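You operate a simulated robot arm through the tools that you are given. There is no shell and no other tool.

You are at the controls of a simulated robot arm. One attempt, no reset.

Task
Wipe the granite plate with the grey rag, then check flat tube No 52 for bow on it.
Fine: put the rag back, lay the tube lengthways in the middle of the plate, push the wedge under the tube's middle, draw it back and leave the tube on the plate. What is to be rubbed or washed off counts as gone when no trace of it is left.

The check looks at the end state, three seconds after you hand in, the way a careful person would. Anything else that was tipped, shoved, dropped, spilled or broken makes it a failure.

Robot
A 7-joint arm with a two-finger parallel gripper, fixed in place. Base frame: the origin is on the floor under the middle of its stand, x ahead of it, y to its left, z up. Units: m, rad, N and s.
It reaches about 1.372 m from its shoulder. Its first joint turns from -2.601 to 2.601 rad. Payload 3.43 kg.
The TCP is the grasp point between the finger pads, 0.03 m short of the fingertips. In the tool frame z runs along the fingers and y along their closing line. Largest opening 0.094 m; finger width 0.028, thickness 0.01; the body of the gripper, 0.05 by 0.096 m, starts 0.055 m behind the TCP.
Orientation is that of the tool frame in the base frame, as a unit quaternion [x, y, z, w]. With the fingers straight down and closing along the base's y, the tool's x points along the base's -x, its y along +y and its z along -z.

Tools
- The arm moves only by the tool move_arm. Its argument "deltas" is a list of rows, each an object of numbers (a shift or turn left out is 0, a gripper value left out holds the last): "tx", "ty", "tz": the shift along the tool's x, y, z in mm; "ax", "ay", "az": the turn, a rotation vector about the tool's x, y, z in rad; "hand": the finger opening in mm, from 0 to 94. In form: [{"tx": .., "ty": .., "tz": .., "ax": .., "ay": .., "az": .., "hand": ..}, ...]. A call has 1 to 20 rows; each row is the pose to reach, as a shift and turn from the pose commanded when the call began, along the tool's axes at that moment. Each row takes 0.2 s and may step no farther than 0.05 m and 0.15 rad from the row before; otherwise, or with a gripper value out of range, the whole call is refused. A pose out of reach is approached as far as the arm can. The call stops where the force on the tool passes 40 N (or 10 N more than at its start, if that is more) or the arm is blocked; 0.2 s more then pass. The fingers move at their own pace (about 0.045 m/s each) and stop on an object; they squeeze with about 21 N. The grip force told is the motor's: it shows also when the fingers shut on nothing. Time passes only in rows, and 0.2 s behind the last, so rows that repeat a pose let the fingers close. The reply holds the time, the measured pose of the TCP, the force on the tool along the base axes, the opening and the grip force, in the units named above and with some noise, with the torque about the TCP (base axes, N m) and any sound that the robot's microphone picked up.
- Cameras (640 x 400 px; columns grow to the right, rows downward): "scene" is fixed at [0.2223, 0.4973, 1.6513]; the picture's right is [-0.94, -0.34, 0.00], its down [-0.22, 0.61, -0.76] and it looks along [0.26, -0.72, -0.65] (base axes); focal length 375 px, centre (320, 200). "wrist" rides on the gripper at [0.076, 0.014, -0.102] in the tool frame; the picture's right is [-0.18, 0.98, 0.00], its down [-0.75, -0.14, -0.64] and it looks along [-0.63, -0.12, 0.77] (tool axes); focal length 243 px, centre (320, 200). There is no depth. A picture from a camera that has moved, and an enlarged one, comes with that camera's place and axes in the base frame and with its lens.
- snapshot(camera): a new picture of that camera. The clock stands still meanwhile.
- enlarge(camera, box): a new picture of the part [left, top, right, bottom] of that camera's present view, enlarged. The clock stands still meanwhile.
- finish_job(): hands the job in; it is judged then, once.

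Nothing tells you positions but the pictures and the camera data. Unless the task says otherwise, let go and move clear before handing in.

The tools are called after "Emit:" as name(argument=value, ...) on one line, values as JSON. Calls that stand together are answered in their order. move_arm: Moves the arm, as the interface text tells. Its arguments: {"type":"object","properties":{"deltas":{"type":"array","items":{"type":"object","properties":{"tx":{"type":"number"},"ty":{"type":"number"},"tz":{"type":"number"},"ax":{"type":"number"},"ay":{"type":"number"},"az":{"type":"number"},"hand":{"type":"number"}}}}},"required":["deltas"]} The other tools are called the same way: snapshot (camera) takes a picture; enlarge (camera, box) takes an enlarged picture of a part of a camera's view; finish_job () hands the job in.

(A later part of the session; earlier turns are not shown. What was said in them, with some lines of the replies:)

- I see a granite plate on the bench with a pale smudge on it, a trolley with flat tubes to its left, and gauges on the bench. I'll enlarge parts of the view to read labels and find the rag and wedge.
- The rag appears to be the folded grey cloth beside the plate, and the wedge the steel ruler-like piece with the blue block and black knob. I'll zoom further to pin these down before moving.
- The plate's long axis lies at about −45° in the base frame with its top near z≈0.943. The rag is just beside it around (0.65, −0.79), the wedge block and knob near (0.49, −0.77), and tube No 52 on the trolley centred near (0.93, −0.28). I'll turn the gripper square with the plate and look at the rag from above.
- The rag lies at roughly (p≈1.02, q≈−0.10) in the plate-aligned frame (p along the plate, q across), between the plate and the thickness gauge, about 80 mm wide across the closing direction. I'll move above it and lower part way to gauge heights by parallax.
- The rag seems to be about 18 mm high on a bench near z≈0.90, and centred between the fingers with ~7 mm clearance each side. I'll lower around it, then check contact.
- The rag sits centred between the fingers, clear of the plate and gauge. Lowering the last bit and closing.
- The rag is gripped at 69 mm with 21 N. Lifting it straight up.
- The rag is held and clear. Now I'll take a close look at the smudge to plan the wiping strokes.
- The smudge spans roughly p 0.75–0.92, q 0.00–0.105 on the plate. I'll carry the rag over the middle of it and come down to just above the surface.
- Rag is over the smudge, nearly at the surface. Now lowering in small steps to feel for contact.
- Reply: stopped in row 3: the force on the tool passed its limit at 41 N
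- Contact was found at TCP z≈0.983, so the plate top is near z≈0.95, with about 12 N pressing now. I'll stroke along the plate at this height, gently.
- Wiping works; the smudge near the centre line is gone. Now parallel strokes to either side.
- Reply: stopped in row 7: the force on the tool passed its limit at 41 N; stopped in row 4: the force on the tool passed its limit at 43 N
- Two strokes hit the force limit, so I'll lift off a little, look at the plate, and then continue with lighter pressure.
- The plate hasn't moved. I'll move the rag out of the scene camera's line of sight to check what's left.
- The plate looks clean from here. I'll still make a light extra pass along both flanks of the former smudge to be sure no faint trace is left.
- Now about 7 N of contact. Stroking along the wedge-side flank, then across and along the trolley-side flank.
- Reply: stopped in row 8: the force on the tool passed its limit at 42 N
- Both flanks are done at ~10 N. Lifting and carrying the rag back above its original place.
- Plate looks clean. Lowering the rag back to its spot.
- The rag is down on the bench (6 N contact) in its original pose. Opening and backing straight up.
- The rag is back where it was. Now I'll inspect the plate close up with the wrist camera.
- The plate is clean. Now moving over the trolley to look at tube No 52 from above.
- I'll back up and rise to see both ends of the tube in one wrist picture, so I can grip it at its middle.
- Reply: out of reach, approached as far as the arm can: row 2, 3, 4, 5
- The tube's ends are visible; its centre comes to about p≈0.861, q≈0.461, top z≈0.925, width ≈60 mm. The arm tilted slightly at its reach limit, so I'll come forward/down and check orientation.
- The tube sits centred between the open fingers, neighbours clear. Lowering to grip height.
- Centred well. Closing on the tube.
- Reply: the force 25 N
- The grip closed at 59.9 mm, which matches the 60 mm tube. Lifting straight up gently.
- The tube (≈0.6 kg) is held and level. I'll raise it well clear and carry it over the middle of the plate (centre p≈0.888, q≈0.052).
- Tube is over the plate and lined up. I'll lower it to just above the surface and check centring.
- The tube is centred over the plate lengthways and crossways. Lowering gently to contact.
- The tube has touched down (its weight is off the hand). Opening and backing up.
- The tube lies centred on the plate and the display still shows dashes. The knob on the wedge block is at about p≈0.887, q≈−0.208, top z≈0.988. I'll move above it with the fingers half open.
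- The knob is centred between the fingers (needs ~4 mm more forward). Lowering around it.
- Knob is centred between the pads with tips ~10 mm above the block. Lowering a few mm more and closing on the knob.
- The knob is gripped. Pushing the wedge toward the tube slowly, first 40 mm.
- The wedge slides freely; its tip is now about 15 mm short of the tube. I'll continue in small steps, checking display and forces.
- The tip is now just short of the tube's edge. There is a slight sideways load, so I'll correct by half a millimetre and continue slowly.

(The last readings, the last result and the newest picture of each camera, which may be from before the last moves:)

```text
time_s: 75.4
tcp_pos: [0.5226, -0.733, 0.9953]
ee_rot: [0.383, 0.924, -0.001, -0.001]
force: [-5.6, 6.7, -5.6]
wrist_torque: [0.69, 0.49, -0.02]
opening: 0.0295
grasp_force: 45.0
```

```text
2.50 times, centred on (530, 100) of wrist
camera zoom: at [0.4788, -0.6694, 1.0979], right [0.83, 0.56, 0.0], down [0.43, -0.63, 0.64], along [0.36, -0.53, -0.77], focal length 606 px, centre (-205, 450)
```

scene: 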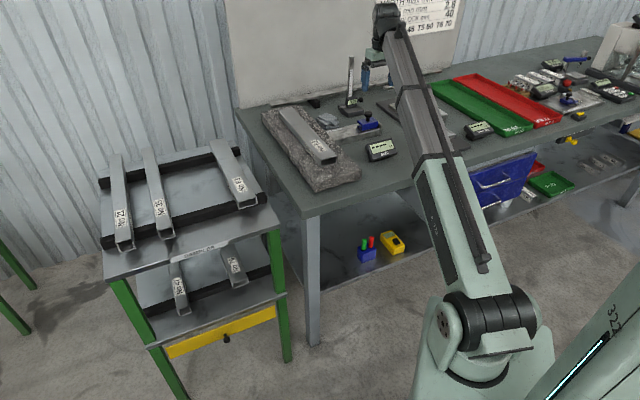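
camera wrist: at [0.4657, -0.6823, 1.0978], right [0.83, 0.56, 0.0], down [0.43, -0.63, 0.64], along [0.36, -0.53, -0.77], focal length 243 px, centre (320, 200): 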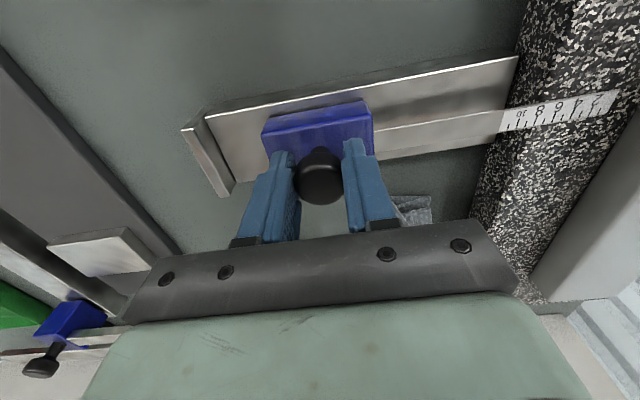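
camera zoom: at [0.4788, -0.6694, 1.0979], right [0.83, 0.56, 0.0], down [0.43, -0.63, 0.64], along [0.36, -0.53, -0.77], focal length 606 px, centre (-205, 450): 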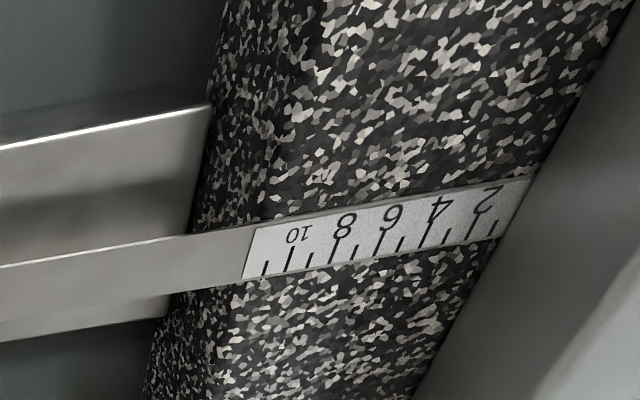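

The tip has just slipped under the tube's edge with no push-back. Continuing a few millimetres at a time.

Emit:
move_arm(deltas=[{"ty": 1.5, "tx": 0.5}, {"ty": 3, "tx": 0.8}, {"ty": 4.5, "tx": 0.8}, {"ty": 6, "tx": 0.8}, {"ty": 6, "tx": 0.8}])

Emit:
enlarge(camera="scene", box=[290, 95, 400, 170])

Emit:
enlarge(camera="wrist", box=[420, 20, 640, 180])

```text
time_s: 76.6
tcp_pos: [0.5272, -0.7293, 0.9947]
ee_rot: [0.383, 0.924, -0.001, 0.0]
force: [3.6, -4.6, -12.9]
wrist_torque: [0.03, -0.19, 0.03]
opening: 0.0296
grasp_force: 45.0
```

```text
5.33 times, centred on (345, 132) of scene
camera zoom: at [0.2223, 0.4973, 1.6513], right [-0.94, -0.34, 0.0], down [-0.22, 0.61, -0.76], along [0.26, -0.72, -0.65], focal length 1998 px, centre (187, 560)
```

zoom: 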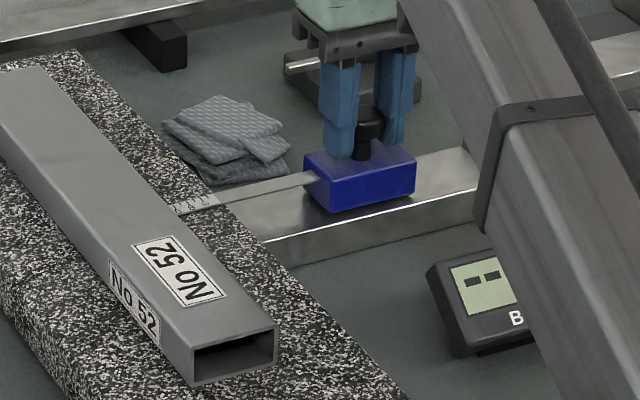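

```text
2.50 times, centred on (530, 100) of wrist
camera zoom: at [0.483, -0.6649, 1.0978], right [0.83, 0.56, 0.0], down [0.43, -0.63, 0.64], along [0.36, -0.53, -0.77], focal length 606 px, centre (-205, 450)
```

zoom: 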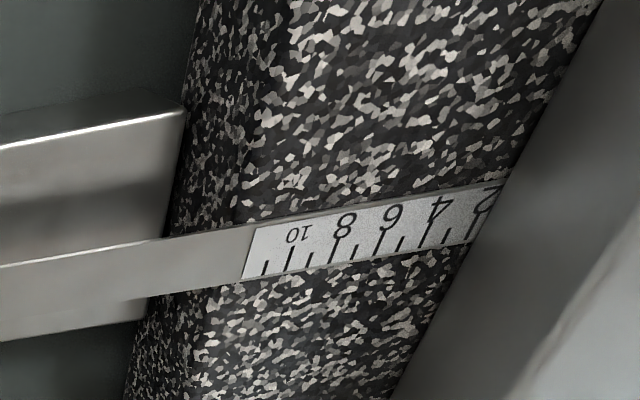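

The scale reads about 2 at the tube's edge, the tube is undisturbed and no push-back yet. Continuing, with small height relief.

Emit:
move_arm(deltas=[{"ty": 1.5, "tx": -0.3, "tz": 0.4}, {"ty": 3, "tx": -0.3, "tz": 0.5}, {"ty": 4.5, "tx": -0.3, "tz": 0.5}, {"ty": 4.5, "tx": -0.3, "tz": 0.5}])

Emit:
enlarge(camera="scene", box=[290, 95, 400, 170])

Emit:
enlarge(camera="wrist", box=[420, 20, 640, 180])

```text
time_s: 77.6
tcp_pos: [0.5298, -0.7262, 0.9951]
ee_rot: [0.383, 0.924, 0.0, -0.001]
force: [6.9, -8.5, -4.3]
wrist_torque: [-0.08, -0.35, -0.01]
opening: 0.0294
grasp_force: 45.1
```

```text
5.33 times, centred on (345, 132) of scene
camera zoom: at [0.2223, 0.4973, 1.6513], right [-0.94, -0.34, 0.0], down [-0.22, 0.61, -0.76], along [0.26, -0.72, -0.65], focal length 1998 px, centre (187, 560)
```

zoom: 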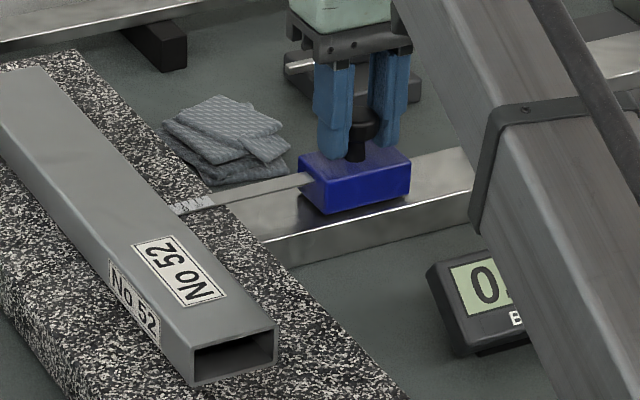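

```text
2.50 times, centred on (530, 100) of wrist
camera zoom: at [0.4863, -0.6617, 1.0978], right [0.83, 0.56, 0.0], down [0.43, -0.63, 0.64], along [0.36, -0.53, -0.77], focal length 606 px, centre (-205, 450)
```

zoom: 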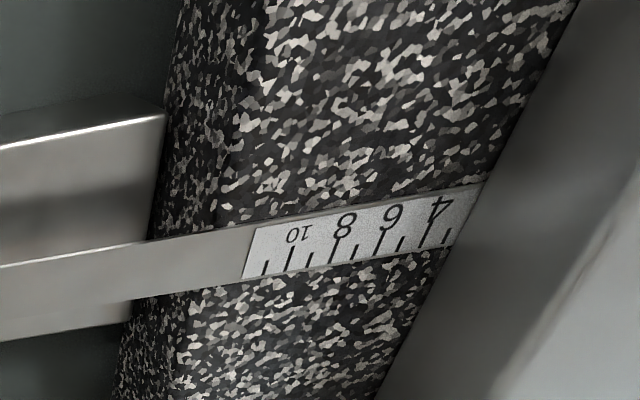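

The BOW display has come up with a reading ("0.…"), the tube hasn't moved. I'll nudge about 1 mm more to feel whether the wedge is snug, relieving the sideways load.

Emit:
move_arm(deltas=[{"ty": 0.6, "tx": -0.6}, {"ty": 1.2, "tx": -0.8}, {"ty": 1.2, "tx": -0.8}])

Emit:
enlarge(camera="scene", box=[290, 95, 400, 170])

Emit:
enlarge(camera="wrist", box=[420, 20, 640, 180])

```text
time_s: 78.4
tcp_pos: [0.5294, -0.7261, 0.9955]
ee_rot: [0.383, 0.924, -0.001, -0.001]
force: [1.5, -2.9, -0.5]
wrist_torque: [-0.75, -1.03, -0.07]
opening: 0.0296
grasp_force: 45.6
```

```text
5.33 times, centred on (345, 132) of scene
camera zoom: at [0.2223, 0.4973, 1.6513], right [-0.94, -0.34, 0.0], down [-0.22, 0.61, -0.76], along [0.26, -0.72, -0.65], focal length 1998 px, centre (187, 560)
```

zoom: 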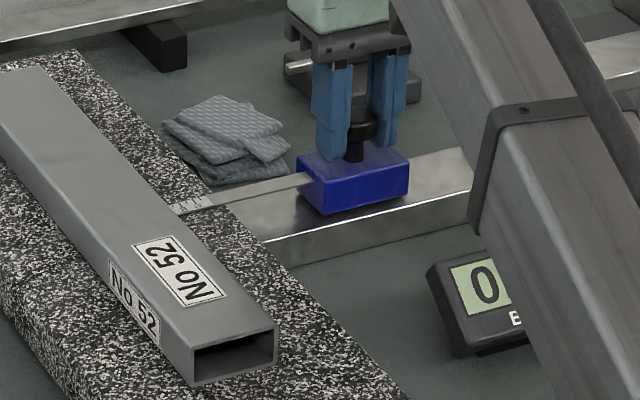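

```text
2.50 times, centred on (530, 100) of wrist
camera zoom: at [0.4872, -0.6609, 1.0979], right [0.83, 0.56, 0.0], down [0.43, -0.63, 0.64], along [0.36, -0.53, -0.77], focal length 606 px, centre (-205, 450)
```

zoom: 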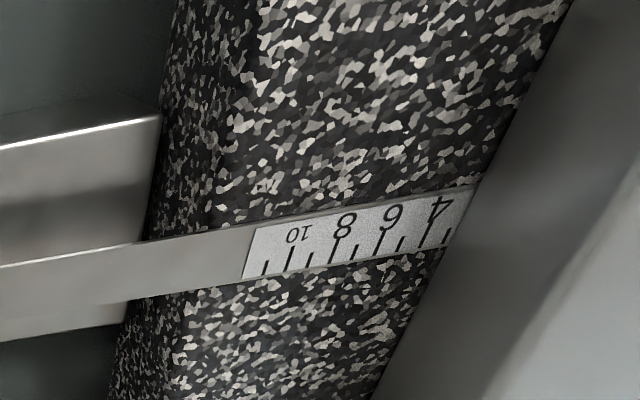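

Emit:
move_arm(deltas=[{"ty": 0.7}, {"ty": 1.4}, {"ty": 2.0}, {"ty": 2.0}])

Emit:
enlarge(camera="scene", box=[290, 95, 400, 170])

Emit:
enlarge(camera="wrist", box=[420, 20, 640, 180])

```text
time_s: 79.4
tcp_pos: [0.5304, -0.7245, 0.995]
ee_rot: [0.384, 0.923, -0.001, -0.002]
force: [-5.4, -12.3, 7.5]
wrist_torque: [0.56, 0.33, 0.12]
opening: 0.0297
grasp_force: 44.7
```

```text
5.33 times, centred on (345, 132) of scene
camera zoom: at [0.2223, 0.4973, 1.6513], right [-0.94, -0.34, 0.0], down [-0.22, 0.61, -0.76], along [0.26, -0.72, -0.65], focal length 1998 px, centre (187, 560)
```

zoom: 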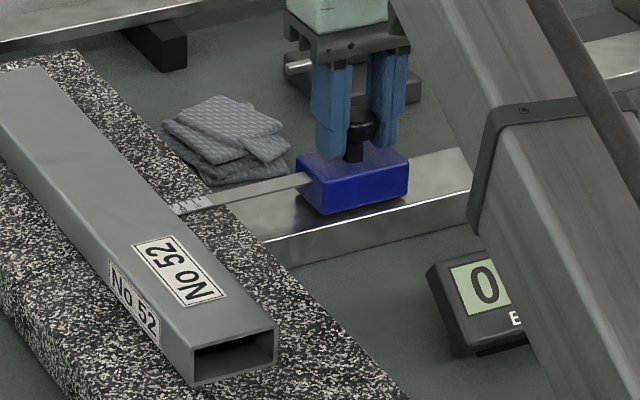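

```text
2.50 times, centred on (530, 100) of wrist
camera zoom: at [0.4878, -0.6604, 1.0979], right [0.83, 0.56, 0.0], down [0.43, -0.63, 0.64], along [0.36, -0.53, -0.77], focal length 606 px, centre (-205, 450)
```

zoom: 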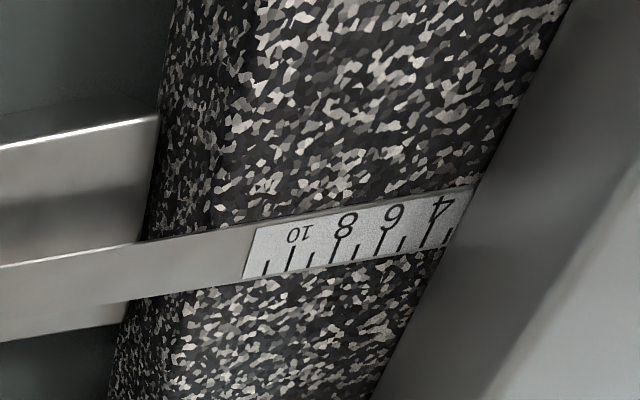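

The wedge is now snug (about 12 N resistance along its axis), the display reads, and the tube hasn't shifted. Drawing the wedge back to its start position.

Emit:
move_arm(deltas=[{"ty": -2}, {"ty": -5}, {"ty": -10}, {"ty": -16, "tx": -0.1}, {"ty": -23, "tx": -0.2}, {"ty": -30, "tx": -0.2}, {"ty": -37, "tx": -0.3}, {"ty": -44, "tx": -0.3}, {"ty": -51, "tx": -0.4}, {"ty": -58, "tx": -0.4}, {"ty": -64, "tx": -0.4, "tz": -0.2}, {"ty": -64, "tx": -0.4, "tz": -0.2}])

Emit:
enlarge(camera="scene", box=[290, 95, 410, 170])

Emit:
snapshot(camera="wrist")

```text
time_s: 82.0
tcp_pos: [0.4874, -0.7686, 0.9946]
ee_rot: [0.382, 0.924, 0.0, -0.002]
force: [-6.3, 7.3, -7.4]
wrist_torque: [0.68, 0.31, -0.11]
opening: 0.0299
grasp_force: 45.1
```

```text
5.33 times, centred on (350, 132) of scene
camera zoom: at [0.2223, 0.4973, 1.6513], right [-0.94, -0.34, 0.0], down [-0.22, 0.61, -0.76], along [0.26, -0.72, -0.65], focal length 1998 px, centre (160, 560)
```

zoom: 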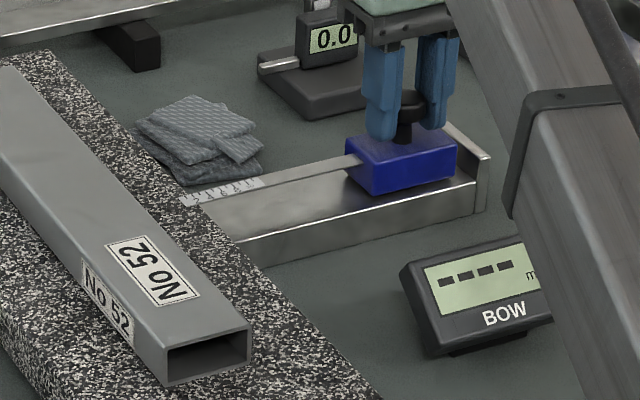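

```text
taken
camera wrist: at [0.444, -0.7045, 1.098], right [0.83, 0.56, 0.0], down [0.43, -0.63, 0.64], along [0.36, -0.53, -0.77], focal length 243 px, centre (320, 200)
```

wrist: 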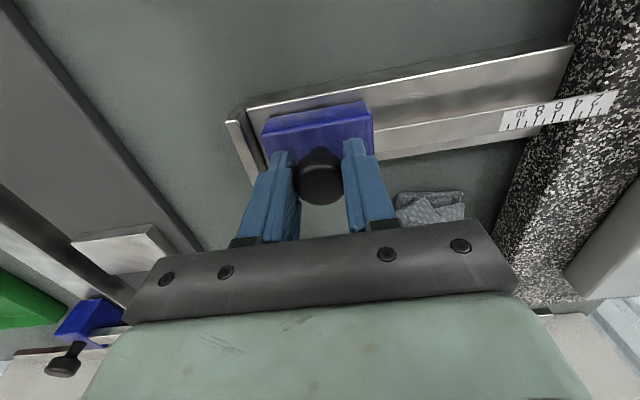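

The wedge is nearly home. Drawing back the last few millimetres.

Emit:
move_arm(deltas=[{"ty": -2.5}, {"ty": -5}, {"ty": -7}, {"ty": -8}, {"ty": -8}])

Emit:
enlarge(camera="scene", box=[310, 95, 410, 165])

Emit:
snapshot(camera="wrist")

```text
time_s: 83.2
tcp_pos: [0.4791, -0.7754, 0.995]
ee_rot: [0.384, 0.923, -0.001, -0.001]
force: [-7.8, 8.0, -11.8]
wrist_torque: [-0.06, -0.49, 0.06]
opening: 0.0295
grasp_force: 44.9
```

```text
5.71 times, centred on (360, 130) of scene
camera zoom: at [0.2223, 0.4973, 1.6513], right [-0.94, -0.34, 0.0], down [-0.22, 0.61, -0.76], along [0.26, -0.72, -0.65], focal length 2141 px, centre (91, 600)
```

zoom: 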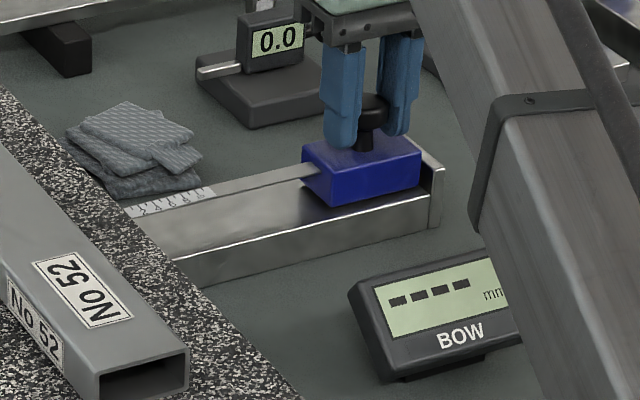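

```text
taken
camera wrist: at [0.4375, -0.7107, 1.0979], right [0.83, 0.56, 0.0], down [0.43, -0.63, 0.64], along [0.36, -0.53, -0.77], focal length 243 px, centre (320, 200)
```

wrist: 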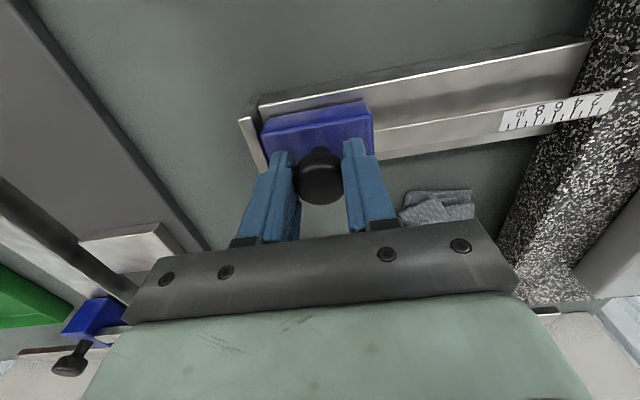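

The wedge block is back exactly where it began. Relieving the residual load, then opening and rising.

Emit:
move_arm(deltas=[{"tx": 0.4, "tz": 0.6}, {"tx": 0.4, "tz": 0.6}, {"tx": 0.4, "tz": 0.6, "hand": 36}, {"tx": 0.4, "tz": 0.6, "hand": 48}, {"tx": 0.4, "tz": 0.6, "hand": 64}, {"tx": 0.4, "tz": 0.6, "hand": 64}, {"tx": 0.4, "tz": 0.6, "hand": 64}])

```text
time_s: 84.8
tcp_pos: [0.4813, -0.7742, 0.9941]
ee_rot: [0.383, 0.924, 0.0, -0.002]
force: [0.0, -0.5, -0.2]
wrist_torque: [0.0, 0.03, -0.02]
opening: 0.0639
grasp_force: 0.0
```

Emit:
move_arm(deltas=[{"tz": -15}, {"tz": -45}, {"tz": -85}, {"tz": -125}, {"tz": -165}, {"tx": 30, "tz": -180}, {"tx": 70, "tz": -180}, {"tx": 110, "tz": -180}, {"tx": 110, "tz": -180}])

Emit:
snapshot(camera="scene")

Emit:
snapshot(camera="wrist")

Emit:
enlarge(camera="scene", box=[255, 95, 375, 200])

Emit:
enlarge(camera="scene", box=[310, 90, 410, 165])

```text
time_s: 86.4
tcp_pos: [0.4387, -0.7316, 1.1741]
ee_rot: [0.385, 0.923, -0.004, 0.002]
force: [2.5, -5.8, -13.2]
wrist_torque: [-0.14, -0.09, 0.02]
opening: 0.0641
grasp_force: 0.0
stopped in row 8: the force on the tool passed its limit at 54 N (the readings are from after the stop); the commanded pose is now the measured one
```

```text
taken
```

scene: 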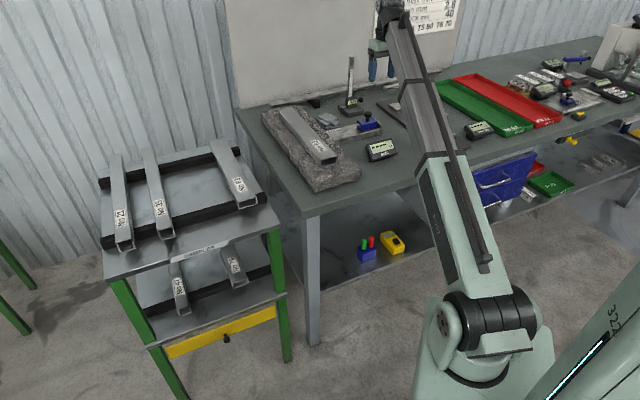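

```text
taken
camera wrist: at [0.3956, -0.6669, 1.2755], right [0.83, 0.56, 0.0], down [0.43, -0.63, 0.65], along [0.36, -0.54, -0.76], focal length 243 px, centre (320, 200)
```

wrist: 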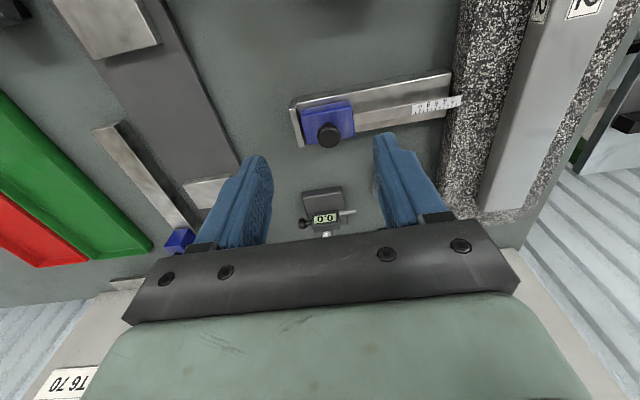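

```text
3.81 times, centred on (315, 148) of scene
camera zoom: at [0.2223, 0.4973, 1.6513], right [-0.94, -0.34, 0.0], down [-0.22, 0.61, -0.76], along [0.26, -0.72, -0.65], focal length 1427 px, centre (339, 400)
```

zoom: 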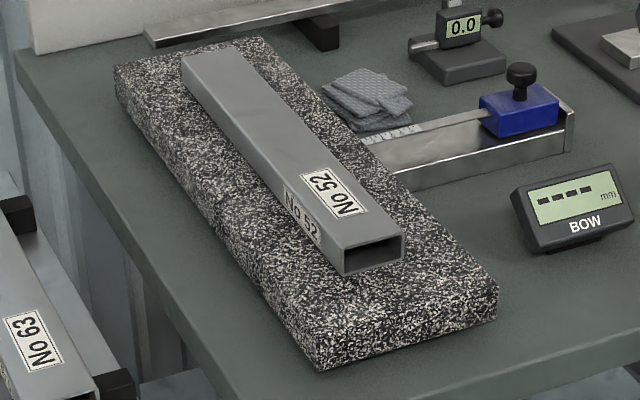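

```text
5.33 times, centred on (360, 128) of scene
camera zoom: at [0.2223, 0.4973, 1.6513], right [-0.94, -0.34, 0.0], down [-0.22, 0.61, -0.76], along [0.26, -0.72, -0.65], focal length 1998 px, centre (107, 587)
```

zoom: 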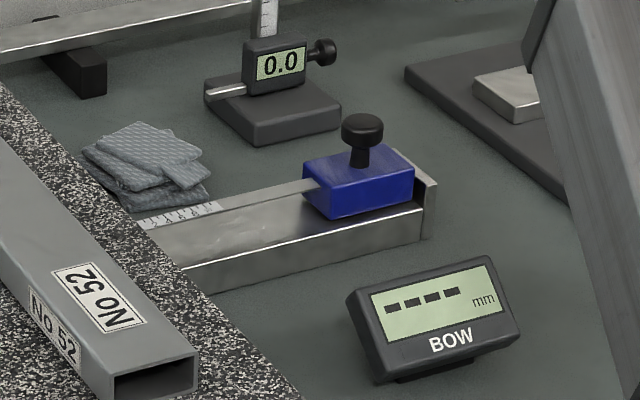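

The end state looks right, but the last retreat row tripped the force limit in free space. I'll check whether anything is being touched.

Emit:
move_arm(deltas=[{"tz": 0}, {"tz": 0}])

Emit:
enlarge(camera="scene", box=[340, 0, 460, 120])

```text
time_s: 87.0
tcp_pos: [0.4377, -0.7305, 1.1739]
ee_rot: [0.385, 0.923, -0.003, 0.004]
force: [3.7, -9.2, -20.3]
wrist_torque: [-0.3, -0.33, 0.07]
opening: 0.064
grasp_force: 0.0
```

```text
3.33 times, centred on (400, 60) of scene
camera zoom: at [0.2223, 0.4973, 1.6513], right [-0.94, -0.34, 0.0], down [-0.22, 0.61, -0.76], along [0.26, -0.72, -0.65], focal length 1249 px, centre (53, 667)
```

zoom: 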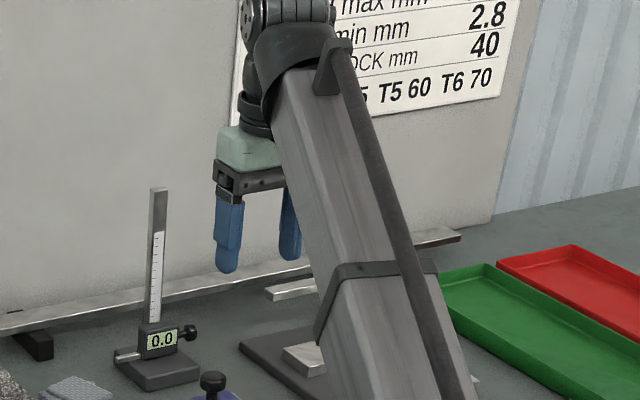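

The residual force suggests the hand/camera is touching the forearm at this folded pose. I'll move forward and slightly down to free it.

Emit:
move_arm(deltas=[{"tx": -15}, {"tx": -30, "tz": 5}, {"tx": -45, "tz": 10}, {"tx": -45, "tz": 10}, {"tx": -45, "tz": 10}])

Emit:
enlarge(camera="scene", box=[340, 0, 460, 120])

```text
time_s: 88.2
tcp_pos: [0.4706, -0.7634, 1.1641]
ee_rot: [0.385, 0.923, -0.002, 0.003]
force: [0.2, 0.5, -0.1]
wrist_torque: [0.0, -0.04, 0.0]
opening: 0.0639
grasp_force: 0.1
```

```text
3.33 times, centred on (400, 60) of scene
camera zoom: at [0.2223, 0.4973, 1.6513], right [-0.94, -0.34, 0.0], down [-0.22, 0.61, -0.76], along [0.26, -0.72, -0.65], focal length 1249 px, centre (53, 667)
```

zoom: 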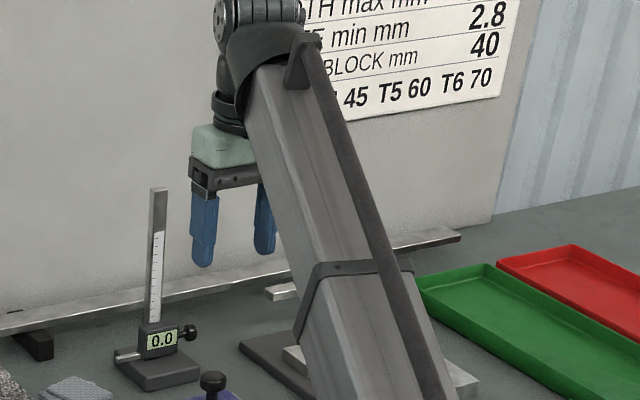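

Free again, no residual force, so that was only hand-to-forearm contact. Final look around to confirm nothing else was disturbed.

Emit:
snapshot(camera="scene")

Emit:
enlarge(camera="scene", box=[360, 40, 640, 180])

Emit:
enlarge(camera="scene", box=[80, 120, 300, 260])

Emit:
enlarge(camera="scene", box=[260, 95, 370, 200])

Emit:
snapshot(camera="wrist")

```text
taken
```

scene: 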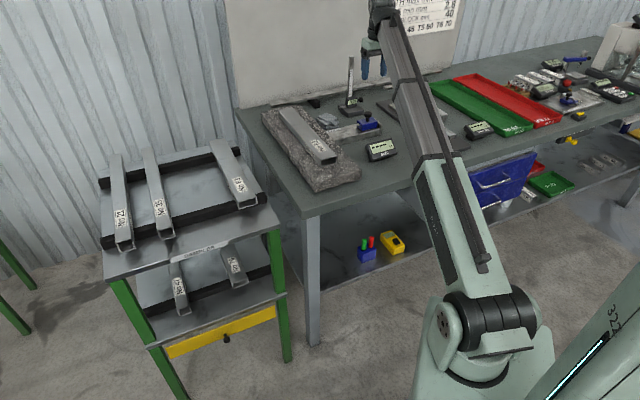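

```text
2.29 times, centred on (500, 110) of scene
camera zoom: at [0.2223, 0.4973, 1.6513], right [-0.94, -0.34, 0.0], down [-0.22, 0.61, -0.76], along [0.26, -0.72, -0.65], focal length 856 px, centre (-91, 406)
```

zoom: 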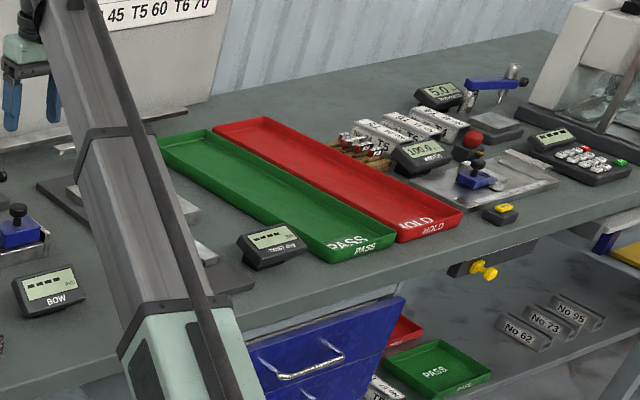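

```text
2.86 times, centred on (190, 190) of scene
camera zoom: at [0.2223, 0.4973, 1.6513], right [-0.94, -0.34, 0.0], down [-0.22, 0.61, -0.76], along [0.26, -0.72, -0.65], focal length 1070 px, centre (691, 229)
```

zoom: 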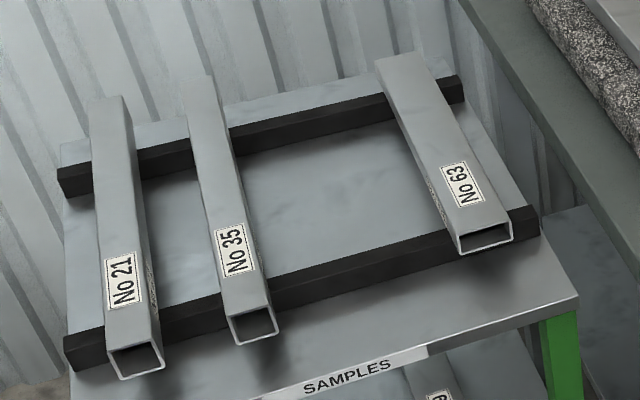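

```text
3.81 times, centred on (315, 148) of scene
camera zoom: at [0.2223, 0.4973, 1.6513], right [-0.94, -0.34, 0.0], down [-0.22, 0.61, -0.76], along [0.26, -0.72, -0.65], focal length 1427 px, centre (339, 400)
```

zoom: 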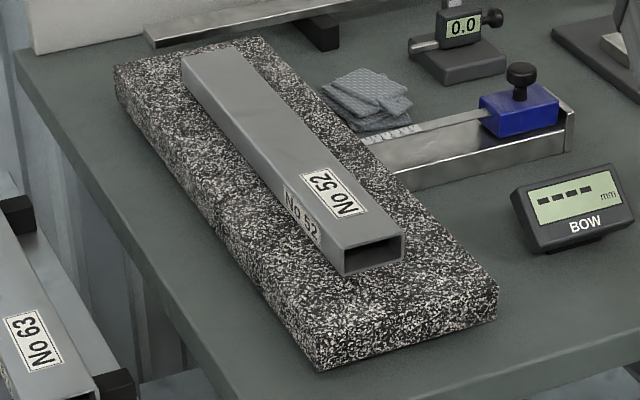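

```text
taken
camera wrist: at [0.4274, -0.6979, 1.2654], right [0.83, 0.56, 0.0], down [0.43, -0.63, 0.65], along [0.36, -0.54, -0.76], focal length 243 px, centre (320, 200)
```

wrist: 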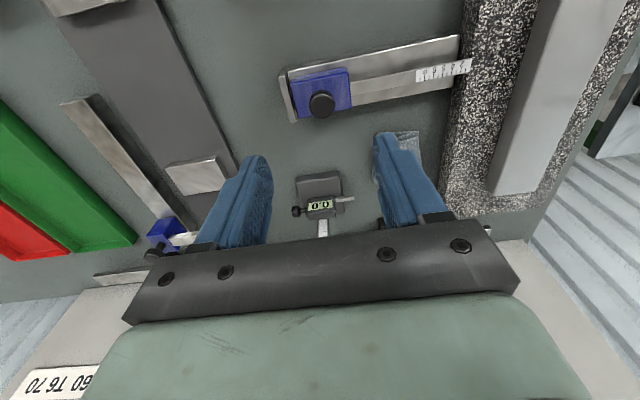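

Everything checks out from here. The plate is clean, the rag is back in its place, and tube No 52 lies lengthways in the middle of the plate. The wedge gave a reading and is drawn back home, the other items are undisturbed, and the hand is clear, so I'm handing in.

Emit:
finish_job()

```text
The job is handed in.
```

The granite plate is wiped, and tube No 52 has been checked for bow and left on it. I have handed the job in.

- **Plate:** no trace of the smudge shows in close-up pictures from both cameras, taken before the tube went on. The plate did not move.
- **Rag:** it is back in its original spot beside the plate, within about a millimetre.
- **Tube No 52:** it lies lengthways in the middle of the plate. One camera puts it up to about 8 mm off centre along the length; the other shows it centred.
- **Bow check:** I pushed the wedge under the tube's middle until it was snug. The BOW display came up with a reading starting "0.", but the arm hid the remaining digits, so I don't have the full value. The wedge's own scale stood a little past 3 at the tube's edge.
- **Wedge:** it is drawn back to where it started, and the display shows dashes again.

While backing away, the hand pressed against the robot's own forearm and tripped the force limit. I moved it free, and nothing on the bench or trolley was touched. The other tubes and tools I could see look as they did at the start, and the hand was clear when I handed in.
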